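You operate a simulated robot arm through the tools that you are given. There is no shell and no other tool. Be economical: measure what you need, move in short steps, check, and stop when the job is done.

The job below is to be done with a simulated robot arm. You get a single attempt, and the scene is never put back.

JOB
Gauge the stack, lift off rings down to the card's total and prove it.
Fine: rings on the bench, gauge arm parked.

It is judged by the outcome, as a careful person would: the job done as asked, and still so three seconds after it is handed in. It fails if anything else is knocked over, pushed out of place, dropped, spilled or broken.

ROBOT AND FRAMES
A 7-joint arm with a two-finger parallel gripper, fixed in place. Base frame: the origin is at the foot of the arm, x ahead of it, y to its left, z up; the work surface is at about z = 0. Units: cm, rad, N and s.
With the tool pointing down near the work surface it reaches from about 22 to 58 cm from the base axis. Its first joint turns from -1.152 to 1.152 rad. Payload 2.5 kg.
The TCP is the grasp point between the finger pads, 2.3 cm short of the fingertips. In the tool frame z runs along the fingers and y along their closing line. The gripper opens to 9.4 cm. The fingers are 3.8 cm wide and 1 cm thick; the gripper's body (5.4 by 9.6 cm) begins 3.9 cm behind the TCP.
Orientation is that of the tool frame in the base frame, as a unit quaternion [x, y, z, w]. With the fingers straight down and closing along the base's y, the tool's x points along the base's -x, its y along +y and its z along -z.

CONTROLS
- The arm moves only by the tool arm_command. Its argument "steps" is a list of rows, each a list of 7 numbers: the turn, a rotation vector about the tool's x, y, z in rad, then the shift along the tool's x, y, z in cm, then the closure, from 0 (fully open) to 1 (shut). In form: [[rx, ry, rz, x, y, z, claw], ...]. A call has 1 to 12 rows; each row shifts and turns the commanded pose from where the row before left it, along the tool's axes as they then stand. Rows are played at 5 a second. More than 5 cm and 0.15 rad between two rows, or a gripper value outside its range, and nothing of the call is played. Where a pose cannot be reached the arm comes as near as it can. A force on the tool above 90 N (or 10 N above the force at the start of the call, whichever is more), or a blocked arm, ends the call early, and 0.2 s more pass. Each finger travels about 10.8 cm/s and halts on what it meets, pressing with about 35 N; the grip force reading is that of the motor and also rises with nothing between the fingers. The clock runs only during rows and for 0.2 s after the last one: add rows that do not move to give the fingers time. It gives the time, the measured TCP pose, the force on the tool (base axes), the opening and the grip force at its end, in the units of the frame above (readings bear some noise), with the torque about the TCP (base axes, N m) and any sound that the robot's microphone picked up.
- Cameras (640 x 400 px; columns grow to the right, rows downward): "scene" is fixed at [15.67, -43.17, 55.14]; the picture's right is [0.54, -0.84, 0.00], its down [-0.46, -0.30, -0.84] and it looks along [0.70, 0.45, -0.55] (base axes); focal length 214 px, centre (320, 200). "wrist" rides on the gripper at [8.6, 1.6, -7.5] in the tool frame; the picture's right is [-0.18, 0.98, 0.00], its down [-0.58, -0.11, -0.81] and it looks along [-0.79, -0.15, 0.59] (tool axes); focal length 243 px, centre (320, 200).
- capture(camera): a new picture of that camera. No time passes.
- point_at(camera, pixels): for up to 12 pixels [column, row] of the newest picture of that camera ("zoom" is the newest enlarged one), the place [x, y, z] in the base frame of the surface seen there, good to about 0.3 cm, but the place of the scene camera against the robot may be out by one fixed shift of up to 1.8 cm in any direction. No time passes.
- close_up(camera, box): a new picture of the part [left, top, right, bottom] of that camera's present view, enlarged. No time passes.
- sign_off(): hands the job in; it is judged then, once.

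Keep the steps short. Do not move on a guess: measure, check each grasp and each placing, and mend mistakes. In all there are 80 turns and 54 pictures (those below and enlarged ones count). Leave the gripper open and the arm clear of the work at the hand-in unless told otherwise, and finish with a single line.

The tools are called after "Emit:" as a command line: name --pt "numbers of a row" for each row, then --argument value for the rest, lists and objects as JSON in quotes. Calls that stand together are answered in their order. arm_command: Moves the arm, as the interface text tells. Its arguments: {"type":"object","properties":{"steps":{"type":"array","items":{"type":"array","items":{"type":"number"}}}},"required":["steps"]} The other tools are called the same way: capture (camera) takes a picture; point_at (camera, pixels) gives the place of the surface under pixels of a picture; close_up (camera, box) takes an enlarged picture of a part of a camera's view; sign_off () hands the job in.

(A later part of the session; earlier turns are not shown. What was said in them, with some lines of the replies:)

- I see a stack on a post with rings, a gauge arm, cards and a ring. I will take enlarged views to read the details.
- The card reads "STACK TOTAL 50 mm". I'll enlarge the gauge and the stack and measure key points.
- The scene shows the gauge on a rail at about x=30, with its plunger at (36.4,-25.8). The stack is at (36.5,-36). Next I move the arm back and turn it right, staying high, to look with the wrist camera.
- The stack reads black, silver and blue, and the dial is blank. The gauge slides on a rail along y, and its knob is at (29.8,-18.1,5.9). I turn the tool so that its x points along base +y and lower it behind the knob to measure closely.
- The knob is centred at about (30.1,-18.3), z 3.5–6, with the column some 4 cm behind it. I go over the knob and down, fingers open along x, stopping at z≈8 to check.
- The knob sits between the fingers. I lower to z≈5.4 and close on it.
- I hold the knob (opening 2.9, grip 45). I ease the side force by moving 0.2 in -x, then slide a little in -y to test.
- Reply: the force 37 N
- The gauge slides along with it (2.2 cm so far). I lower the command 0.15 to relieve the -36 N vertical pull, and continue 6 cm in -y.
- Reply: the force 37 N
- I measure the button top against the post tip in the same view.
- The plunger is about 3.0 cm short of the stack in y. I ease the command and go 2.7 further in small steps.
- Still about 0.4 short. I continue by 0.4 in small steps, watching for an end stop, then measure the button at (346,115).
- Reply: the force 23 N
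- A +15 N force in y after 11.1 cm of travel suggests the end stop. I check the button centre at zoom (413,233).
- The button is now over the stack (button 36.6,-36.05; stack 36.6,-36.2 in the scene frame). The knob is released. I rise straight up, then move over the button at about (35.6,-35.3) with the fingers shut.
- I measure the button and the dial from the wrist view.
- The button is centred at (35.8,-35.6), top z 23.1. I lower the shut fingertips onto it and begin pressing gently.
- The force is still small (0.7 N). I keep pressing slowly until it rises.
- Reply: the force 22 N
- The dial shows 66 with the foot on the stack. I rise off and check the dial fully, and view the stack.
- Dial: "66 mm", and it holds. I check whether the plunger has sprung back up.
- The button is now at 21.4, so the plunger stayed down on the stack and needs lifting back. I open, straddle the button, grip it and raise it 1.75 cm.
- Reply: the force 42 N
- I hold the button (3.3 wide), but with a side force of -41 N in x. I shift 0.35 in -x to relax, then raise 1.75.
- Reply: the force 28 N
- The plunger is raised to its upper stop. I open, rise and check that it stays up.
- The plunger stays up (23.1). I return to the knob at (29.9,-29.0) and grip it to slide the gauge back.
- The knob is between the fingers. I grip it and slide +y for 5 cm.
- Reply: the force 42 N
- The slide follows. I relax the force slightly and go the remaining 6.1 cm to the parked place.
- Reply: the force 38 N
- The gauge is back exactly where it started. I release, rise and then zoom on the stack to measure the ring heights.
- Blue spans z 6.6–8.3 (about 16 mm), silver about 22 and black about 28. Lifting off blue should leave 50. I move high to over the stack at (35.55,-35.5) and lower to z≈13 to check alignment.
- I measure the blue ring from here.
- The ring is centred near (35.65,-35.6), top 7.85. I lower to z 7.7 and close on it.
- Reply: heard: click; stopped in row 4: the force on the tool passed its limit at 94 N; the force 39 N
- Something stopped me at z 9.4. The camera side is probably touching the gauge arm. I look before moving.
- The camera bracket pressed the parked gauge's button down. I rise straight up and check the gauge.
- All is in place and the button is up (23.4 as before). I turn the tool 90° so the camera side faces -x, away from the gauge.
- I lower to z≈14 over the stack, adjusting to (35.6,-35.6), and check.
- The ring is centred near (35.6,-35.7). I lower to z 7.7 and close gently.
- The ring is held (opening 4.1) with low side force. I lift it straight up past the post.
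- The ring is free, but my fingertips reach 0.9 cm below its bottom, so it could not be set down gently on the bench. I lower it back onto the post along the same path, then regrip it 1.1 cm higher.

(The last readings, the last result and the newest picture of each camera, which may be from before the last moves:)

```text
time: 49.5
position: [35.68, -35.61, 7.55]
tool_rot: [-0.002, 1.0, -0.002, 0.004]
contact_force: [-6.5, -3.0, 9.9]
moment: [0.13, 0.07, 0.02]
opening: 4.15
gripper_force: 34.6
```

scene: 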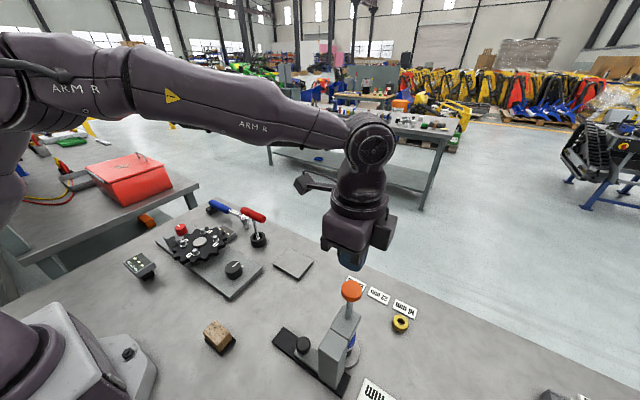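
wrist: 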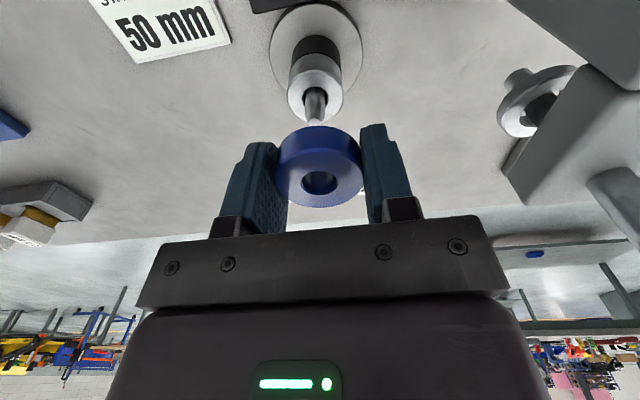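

The ring is seated again (light 10 N contact). I open part-way, rise 1.15 and close on its lower part with the fingertips.

Emit:
arm_command --pt "0 0 0 0 0 0 0.4" --pt "0 0 0 0 0 0 0.3" --pt "0 0 0 0 -0.1 -0.6 0.3" --pt "0 0 0 0 0 -0.6 0.3" --pt "0 0 0 0 0 0 0.5" --pt "0 0 0 0 0 0 0.6" --pt "0 0 0 0 0 0 0.8" --pt "0 0 0 0 0 0 1" --pt "0 0 0 0 0 0 1"

Emit:
close_up --camera "wrist" --box '[220, 60, 420, 240]'

```text
time: 51.5
position: [35.75, -35.85, 8.75]
tool_rot: [-0.003, 1.0, -0.002, 0.004]
contact_force: [-1.3, 0.4, 1.8]
moment: [0.08, 0.02, 0.03]
opening: 4.1
gripper_force: 34.7
```

```text
2.22 times, centred on (320, 150) of wrist
```

zoom: 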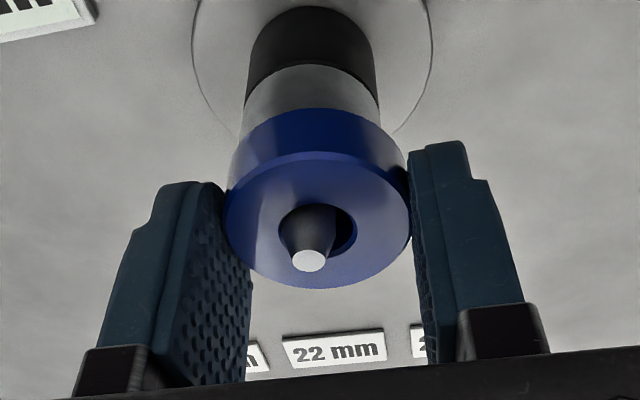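

The ring is gripped near the tips. I lift it, then carry it to the open bench near (44.5,-33.5).

Emit:
arm_command --pt "0 0 0 0 0 -0.5 1" --pt "0 0 0 0 0 -0.7 1" --pt "0 0 0 0 0 -0.8 1" --pt "0 0 0 0 0 -1 1" --pt "0 0 0 0 0 -1 1" --pt "0 0 0 0 0 -1.5 1" --pt "0 0 0 -2.2 0.6 0 1" --pt "0 0 0 -2.2 0.6 0 1" --pt "0 0 0 -2.2 0.6 0 1" --pt "0 0 0 -2.2 0.5 0 1" --pt "0 0 0 0 0 0 1"

Emit:
capture --camera "scene"

```text
time: 53.9
position: [44.57, -33.52, 14.4]
tool_rot: [-0.002, 1.0, -0.001, 0.005]
contact_force: [-0.8, -0.1, -0.5]
moment: [0.01, 0.0, -0.01]
opening: 4.08
gripper_force: 34.9
```

```text
15 pictures are left
```

scene: 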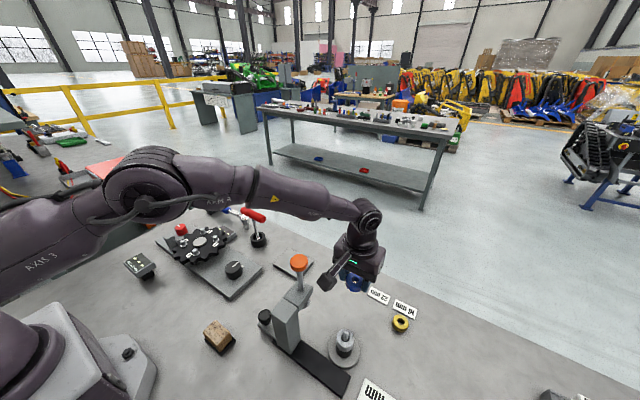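

When lowered, the camera bracket would come near the post, so I shift the drop spot to (46.8,-31.8). Then I lower slowly to z≈3.0.

Emit:
arm_command --pt "0 0 0 -1.1 0.85 0 1" --pt "0 0 0 -1.1 0.85 0 1" --pt "0 0 0 0 0 2.5 1" --pt "0 0 0 0 0 2.5 1" --pt "0 0 0 0 0 2.5 1" --pt "0 0 0 0 0 2 1" --pt "0 0 0 0 0 1.3 1" --pt "0 0 0 0 0 0.5 1" --pt "0 0 0 0 0 0 1"

Emit:
close_up --camera "scene" --box '[270, 230, 430, 370]'

```text
time: 55.9
position: [46.8, -31.85, 3.1]
tool_rot: [-0.002, 1.0, -0.002, 0.005]
contact_force: [-0.4, 0.1, -1.1]
moment: [0.0, 0.0, 0.0]
opening: 4.09
gripper_force: 34.5
```

```text
2.86 times, centred on (350, 300) of scene
```

zoom: 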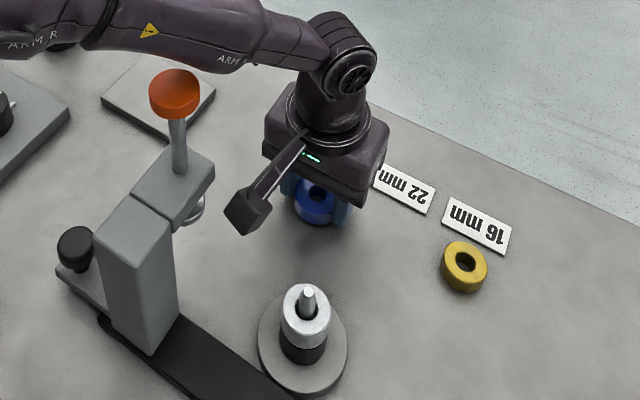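

All clear. I lower in small steps until light contact.

Emit:
arm_command --pt "0 0 0 0 0 0.2 1" --pt "0 0 0 0 0 0.15 1" --pt "0 0 0 0 0 0.15 1" --pt "0 0 0 0 0 0.1 1" --pt "0 0 0 0 0 0 1"

```text
time: 57.1
position: [46.91, -31.69, 2.53]
tool_rot: [-0.003, 1.0, -0.002, 0.005]
contact_force: [1.9, 0.2, 3.1]
moment: [0.06, 0.03, -0.01]
opening: 4.07
gripper_force: 35.1
```

A light 3 N contact. I lower 0.07 more and release gently, then rise.

Emit:
arm_command --pt "0 0 0 0 0 0.07 1" --pt "0 0 0 0 0 0 0.55" --pt "0 0 0 0 0 0 0.45" --pt "0 0 0 0 0 0 0.2" --pt "0 0 0 0 0 0 0.2" --pt "0 0 0 0 0 -1.5 0.2" --pt "0 0 0 0 0 -3 0.2" --pt "0 0 0 0 0 -4 0.2" --pt "0 0 0 0 0 -4 0" --pt "0 0 0 0 0 -4 0" --pt "0 0 0 0 0 -4 0" --pt "0 0 0 0 0 0 0"

Emit:
capture --camera "wrist"

```text
time: 59.7
position: [46.43, -31.54, 22.94]
tool_rot: [-0.003, 1.0, -0.001, 0.005]
contact_force: [0.3, 0.0, 0.8]
moment: [0.0, 0.03, 0.0]
opening: 9.42
gripper_force: 0.1
```

```text
13 pictures are left
```

wrist: 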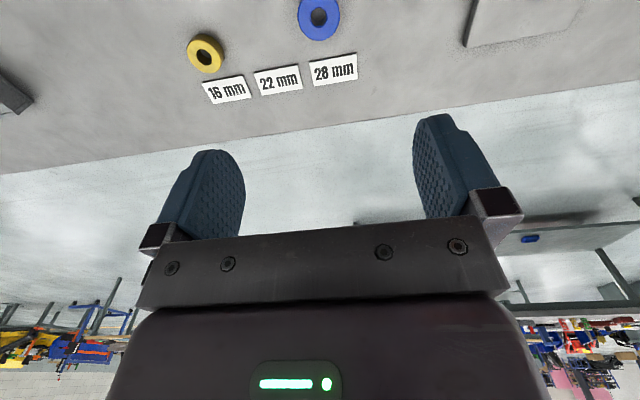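

The blue ring lies flat on the bench, clear of all else. Now I gauge again: I rise, travel back to above the knob, then turn the tool.

Emit:
arm_command --pt "0 0 0 0 0 -4.5 0" --pt "0 0 0 0 0 -4.8 0" --pt "0 0 0 3.3 2.72 0 0" --pt "0 0 0 3.3 2.72 0 0" --pt "0 0 0 3.3 2.72 0 0" --pt "0 0 0 3.3 2.72 0 0" --pt "0 0 0 3.3 2.72 0 0" --pt "0 0 0 0 0 0 0"

Emit:
arm_command --pt "0 0 0.1428 0 0 0 0" --pt "0 0 0.1428 0 0 0 0" --pt "0 0 0.1428 0 0 0 0" --pt "0 0 0.1428 0 0 0 0" --pt "0 0 0.1428 0 0 0 0" --pt "0 0 0.1428 0 0 0 0" --pt "0 0 0.1428 0 0 0 0" --pt "0 0 0.1428 0 0 0 0" --pt "0 0 0.1428 0 0 0 0" --pt "0 0 0.1428 0 0 0 0" --pt "0 0 0.1428 0 0 0 0" --pt "0 0 0 0 0 0 0"

```text
time: 61.5
position: [30.24, -18.16, 31.93]
tool_rot: [-0.002, 1.0, -0.002, 0.004]
contact_force: [-0.1, 0.5, 0.1]
moment: [0.01, -0.03, 0.0]
opening: 9.4
gripper_force: 0.0
```

```text
time: 64.1
position: [29.96, -18.24, 31.96]
tool_rot: [0.706, 0.708, 0.002, 0.004]
contact_force: [-0.3, 0.1, 0.0]
moment: [-0.03, -0.02, -0.02]
opening: 9.39
gripper_force: 0.0
```

I lower onto the knob with a small y correction and stop at z≈5.5.

Emit:
arm_command --pt "0 0 0 0.3 0 4 0" --pt "0 0 0 0 0 4 0" --pt "0 0 0 0 0 4 0" --pt "0 0 0 0 0 4 0" --pt "0 0 0 0 0 4 0" --pt "0 0 0 0 0 3.5 0" --pt "0 0 0 0 0 2.9 0" --pt "0 0 0 0 0 0 0"

Emit:
capture --camera "wrist"

```text
time: 65.9
position: [30.32, -17.84, 5.46]
tool_rot: [0.705, 0.709, 0.001, 0.005]
contact_force: [0.2, 0.5, 0.4]
moment: [-0.02, 0.01, -0.01]
opening: 9.39
gripper_force: 0.1
```

```text
12 pictures are left
```

wrist: 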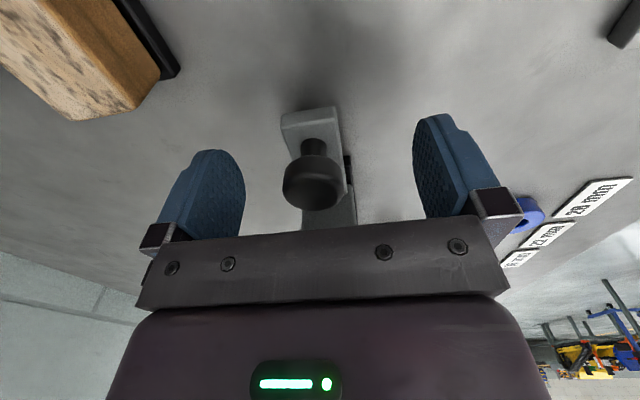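

I shift 0.35 in -x to centre, grip the knob and slide the gauge 5.5 cm in -y.

Emit:
arm_command --pt "0 0 0 0 -0.35 0 0" --pt "0 0 0 0 0 0 0.5" --pt "0 0 0 0 0 0 1" --pt "0 0 0 0 0 0 1" --pt "0 0 0 0 0 0 1" --pt "0 0 0 -0.5 0 0 1" --pt "0 0 0 -1 0 0 1" --pt "0 0 0 -1 0 0 1" --pt "0 0 0 -1 0 0 1" --pt "0 0 0 -1 0 0 1" --pt "0 0 0 -1 0 0 1" --pt "0 0 0 0 0 0 1"

```text
time: 68.5
position: [29.94, -23.46, 5.7]
tool_rot: [0.705, 0.709, 0.003, 0.004]
contact_force: [7.1, -0.2, -13.3]
moment: [0.57, 0.01, 0.06]
opening: 2.93
gripper_force: 44.4
```

It follows. I go the remaining 5.6 cm, slower at the end.

Emit:
arm_command --pt "0 0 0 -1 0 0.05 1" --pt "0 0 0 -1 0 0 1" --pt "0 0 0 -1 0 0 1" --pt "0 0 0 -1 0 0 1" --pt "0 0 0 -0.6 0 0 1" --pt "0 0 0 -0.4 0 0 1" --pt "0 0 0 -0.3 0 0 1" --pt "0 0 0 -0.2 0 0 1" --pt "0 0 0 -0.1 0 0 1" --pt "0 0 0 0 0 0 1"

```text
time: 70.7
position: [30.0, -28.98, 5.55]
tool_rot: [0.704, 0.71, 0.004, 0.004]
contact_force: [20.5, 0.3, -34.2]
moment: [0.05, -0.03, 0.04]
opening: 2.94
gripper_force: 44.5
```

There is no end-stop force yet. I creep on in 0.1 steps.

Emit:
arm_command --pt "0 0 0 -0.1 0.1 0.1 1" --pt "0 0 0 -0.1 0 0 1" --pt "0 0 0 -0.1 0 0 1" --pt "0 0 0 0 0 0 1"

Emit:
close_up --camera "scene" --box '[300, 260, 380, 310]'

Emit:
point_at --camera "zoom" --pixels '[[413, 233], [400, 290], [430, 180]]'

```text
time: 71.7
position: [29.93, -29.08, 5.61]
tool_rot: [0.705, 0.71, 0.005, 0.0]
contact_force: [-5.5, 33.3, 18.7]
moment: [0.19, 0.07, -0.05]
opening: 2.94
gripper_force: 44.9
```

```text
8.00 times, centred on (340, 285) of scene
```

zoom: 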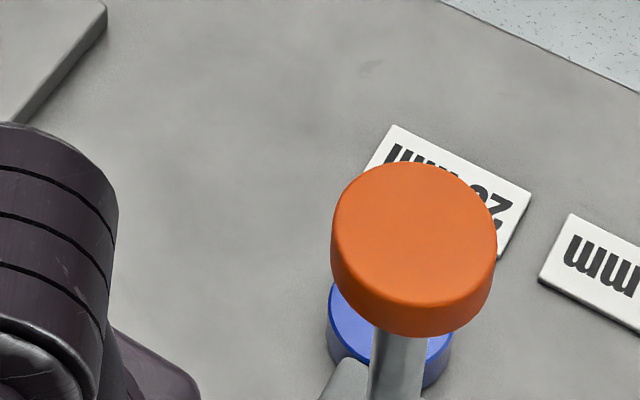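

```text
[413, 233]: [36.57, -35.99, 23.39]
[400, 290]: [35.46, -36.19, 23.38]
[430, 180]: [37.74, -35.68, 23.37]
```

At the end stop, the button is over the stack. I release, rise, shut the fingers and go over the button.

Emit:
arm_command --pt "0 0 0 0.25 0 -0.05 1" --pt "0 0 0 0 0 0 0.5" --pt "0 0 0 0 0 0 0" --pt "0 0 0 0 0 0 0" --pt "0 0 0 0 0 -4 0" --pt "0 0 0 0 0 -4.5 0" --pt "0 0 0 0 0 -4.5 0" --pt "0 0 0 0 0 -4.5 0" --pt "0 0 0 0 0 -4.5 0" --pt "0 0 0 0 0 -4.5 0" --pt "0 0 0 0 0 0 0.5" --pt "0 0 0 0 0 0 1"

```text
time: 74.3
position: [29.73, -29.13, 32.14]
tool_rot: [0.705, 0.709, 0.002, 0.004]
contact_force: [-0.3, 0.9, 0.9]
moment: [-0.01, 0.03, -0.01]
opening: 0.0
gripper_force: 35.1
```

I move over the button and start pressing down to near the expected contact height.

Emit:
arm_command --pt "0 0 0 -3.2 2.9 0 1" --pt "0 0 0 -3.2 2.95 0 1" --pt "0 0 0 0 0 3 1" --pt "0 0 0 0 0 3 1" --pt "0 0 0 0 0 0.6 1" --pt "0 0 0 0 0 0.4 1" --pt "0 0 0 0 0 0.4 1" --pt "0 0 0 0 0 0.4 1" --pt "0 0 0 0 0 0.4 1" --pt "0 0 0 0 0 0.4 1" --pt "0 0 0 0 0 0.4 1" --pt "0 0 0 0 0 0 1"

```text
time: 76.9
position: [35.72, -35.42, 23.12]
tool_rot: [0.705, 0.709, 0.001, 0.004]
contact_force: [0.9, 0.4, 1.1]
moment: [0.03, -0.04, 0.02]
opening: 0.0
gripper_force: 34.8
```

I keep pressing in small steps until the force rises.

Emit:
arm_command --pt "0 0 0 0 0 0.3 1" --pt "0 0 0 0 0 0.3 1" --pt "0 0 0 0 0 0.25 1" --pt "0 0 0 0 0 0.2 1" --pt "0 0 0 0 0 0.15 1" --pt "0 0 0 0 0 0 1"

```text
time: 78.3
position: [35.81, -35.43, 22.06]
tool_rot: [0.705, 0.709, 0.002, 0.005]
contact_force: [-10.5, 6.4, 26.4]
moment: [0.33, 0.26, 0.11]
opening: 0.0
gripper_force: 34.5
```

Contact (26 N) came 1.6 cm lower than before. I rise, open and read the dial.

Emit:
arm_command --pt "0 0 0 0 0 0 1" --pt "0 0 0 0 0 -2 1" --pt "0 0 0 0 0 -3 1" --pt "0 0 0 0 0 -3.4 0.5" --pt "0 0 0 0 0 0 0" --pt "0 0 0 0 0 0 0"

Emit:
close_up --camera "wrist" --box '[200, 0, 380, 140]'

Emit:
point_at --camera "zoom" --pixels '[[395, 225], [360, 225], [430, 225]]'

```text
time: 79.7
position: [35.65, -35.35, 30.26]
tool_rot: [0.706, 0.708, 0.002, 0.004]
contact_force: [0.8, -0.6, 0.5]
moment: [-0.02, 0.01, -0.01]
opening: 9.42
gripper_force: 0.0
```

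```text
2.86 times, centred on (290, 70) of wrist
```

zoom: 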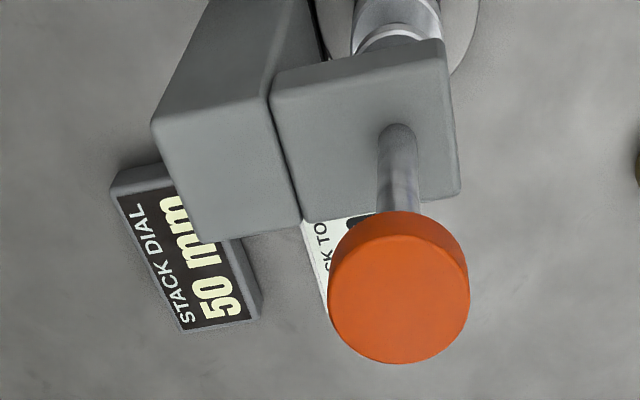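

```text
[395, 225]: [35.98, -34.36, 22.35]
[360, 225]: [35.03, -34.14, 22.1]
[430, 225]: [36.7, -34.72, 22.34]
```

The dial reads 50 mm, matching the card. The button may be rising by itself, so I measure its top at (400,300).

Emit:
point_at --camera "zoom" --pixels '[[400, 295], [400, 330], [400, 260]]'

Emit:
close_up --camera "scene" --box '[300, 260, 400, 380]'

Emit:
point_at --camera "scene" --pixels '[[351, 289]]'

```text
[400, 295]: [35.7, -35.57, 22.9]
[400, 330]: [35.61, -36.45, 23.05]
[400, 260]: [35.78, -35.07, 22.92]
```

```text
3.33 times, centred on (350, 320) of scene
```

zoom: 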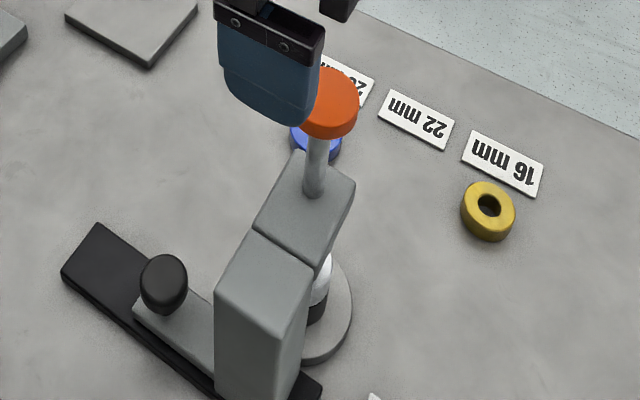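

```text
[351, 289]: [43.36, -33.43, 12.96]
```

The plunger springs back up slowly and is now at 23.0. I return to the knob to park the gauge.

Emit:
arm_command --pt "0 0 0 3.2 -3 0 0" --pt "0 0 0 3.2 -3 0 0" --pt "0 0 0 0 0 4 0" --pt "0 0 0 0 0 4 0" --pt "0 0 0 0 0 4 0" --pt "0 0 0 0 0 4 0" --pt "0 0 0 0 0 4 0" --pt "0 0 0 0 0 2.6 0" --pt "0 0 0 0 0 2.1 0" --pt "0 0 0 0 0 0 0"

Emit:
capture --camera "wrist"

```text
time: 81.9
position: [29.98, -29.18, 5.72]
tool_rot: [0.705, 0.709, 0.002, 0.004]
contact_force: [0.0, -0.6, 0.3]
moment: [-0.03, 0.0, -0.02]
opening: 9.41
gripper_force: 0.0
```

```text
8 pictures are left
```

wrist: 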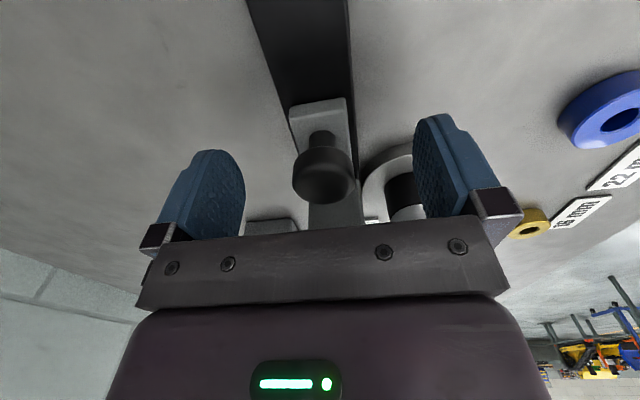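

The knob is between the fingers. I grip it and slide +y for 5 cm.

Emit:
arm_command --pt "0 0 0 0.15 0 0.2 0" --pt "0 0 0 0 0 0 0.5" --pt "0 0 0 0 0 0 1" --pt "0 0 0 0 0 0 1" --pt "0 0 0 0 0 0 1" --pt "0 0 0 0.5 0 0 1" --pt "0 0 0 1 0 0 1" --pt "0 0 0 1 0 0 1" --pt "0 0 0 1 0 0 1" --pt "0 0 0 1 0 0 1" --pt "0 0 0 0.5 0 0 1" --pt "0 0 0 0 0 0 1"

```text
time: 84.5
position: [29.89, -23.9, 5.45]
tool_rot: [0.705, 0.709, 0.003, 0.007]
contact_force: [23.8, 1.0, 7.2]
moment: [0.75, -0.19, 0.08]
opening: 2.95
gripper_force: 45.0
```

It follows well. I go the remaining 6 cm to the parked end.

Emit:
arm_command --pt "0 0 0 1 0.1 0 1" --pt "0 0 0 1 0 0 1" --pt "0 0 0 1 0 0 1" --pt "0 0 0 1 0 0 1" --pt "0 0 0 1 0 0 1" --pt "0 0 0 0.5 0 0 1" --pt "0 0 0 0.25 0 0 1" --pt "0 0 0 0.2 0 0 1" --pt "0 0 0 0 0 0 1"

Emit:
close_up --camera "scene" --box '[240, 240, 440, 400]'

```text
time: 86.5
position: [29.95, -17.96, 5.4]
tool_rot: [0.705, 0.709, 0.002, 0.005]
contact_force: [0.0, -0.7, 37.3]
moment: [0.2, 0.02, 0.22]
opening: 2.97
gripper_force: 45.1
```

```text
2.50 times, centred on (340, 320) of scene
```

zoom: 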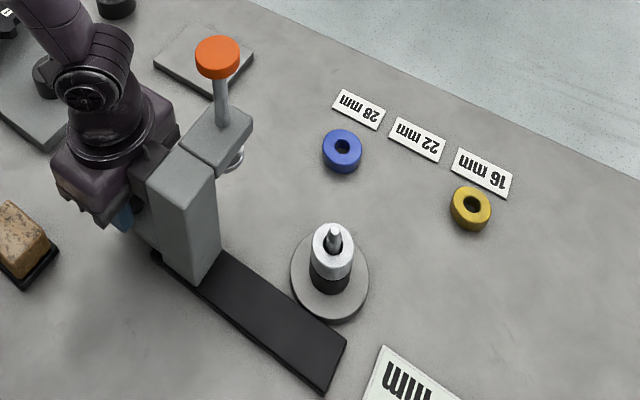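

The gauge is parked at its starting place. I release, rise straight up and back off.

Emit:
arm_command --pt "0 0 0 0 0 -0.1 1" --pt "0 0 0 0 0 0 0.5" --pt "0 0 0 0 0 0 0" --pt "0 0 0 0 0 0 0" --pt "0 0 0 0 0 -3 0" --pt "0 0 0 0 0 -4 0" --pt "0 0 0 0 0 -4.5 0" --pt "0 0 0 0 0 -4.5 0" --pt "0 0 0 0 0 -4.5 0" --pt "0 0 0 0 0 -4.5 0" --pt "0 0 0 0 0 -4 0" --pt "0 0 0 0 0 0 0"

Emit:
capture --camera "wrist"

Emit:
capture --camera "scene"

```text
time: 89.1
position: [29.51, -17.82, 34.31]
tool_rot: [0.706, 0.709, 0.003, 0.004]
contact_force: [-0.7, 0.1, 0.4]
moment: [0.01, 0.03, 0.01]
opening: 9.4
gripper_force: 0.0
```

```text
6 pictures are left
```

wrist: 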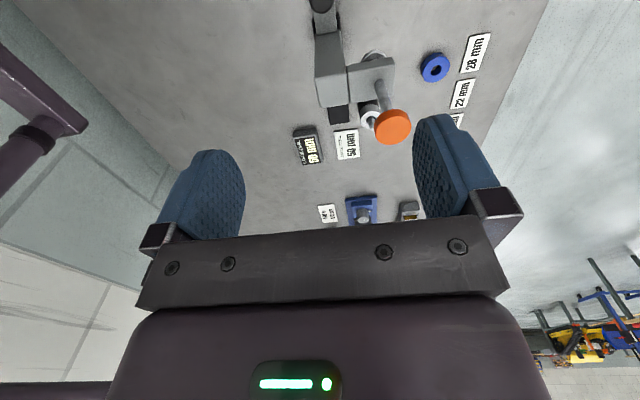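

```text
5 pictures are left
```

scene: 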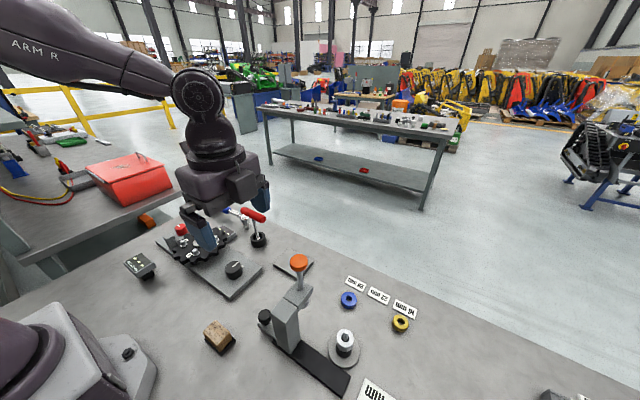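

I check the dial at (307,147), where it still shows its reading.

Emit:
close_up --camera "wrist" --box '[280, 115, 370, 175]'

```text
6.67 times, centred on (325, 145) of wrist
```

zoom: 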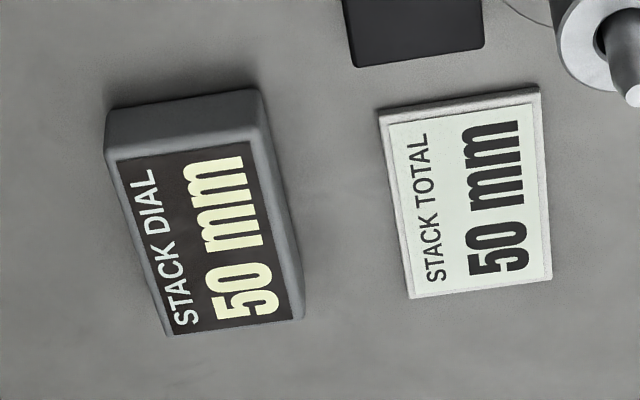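

The dial shows 50 mm and the card says 50 mm. The blue ring is on the bench, the gauge is parked, and the gripper is open and high. I hand in.

Emit:
sign_off

```text
The job is handed in.
```

The stack gauged 66 mm; I lifted the blue ring (about 16 mm) off onto the bench, re-gauged at 50 mm to match the card, and parked the gauge arm, though on the way my wrist bracket bumped the parked gauge's button once (94 N) with no displacement seen afterwards.
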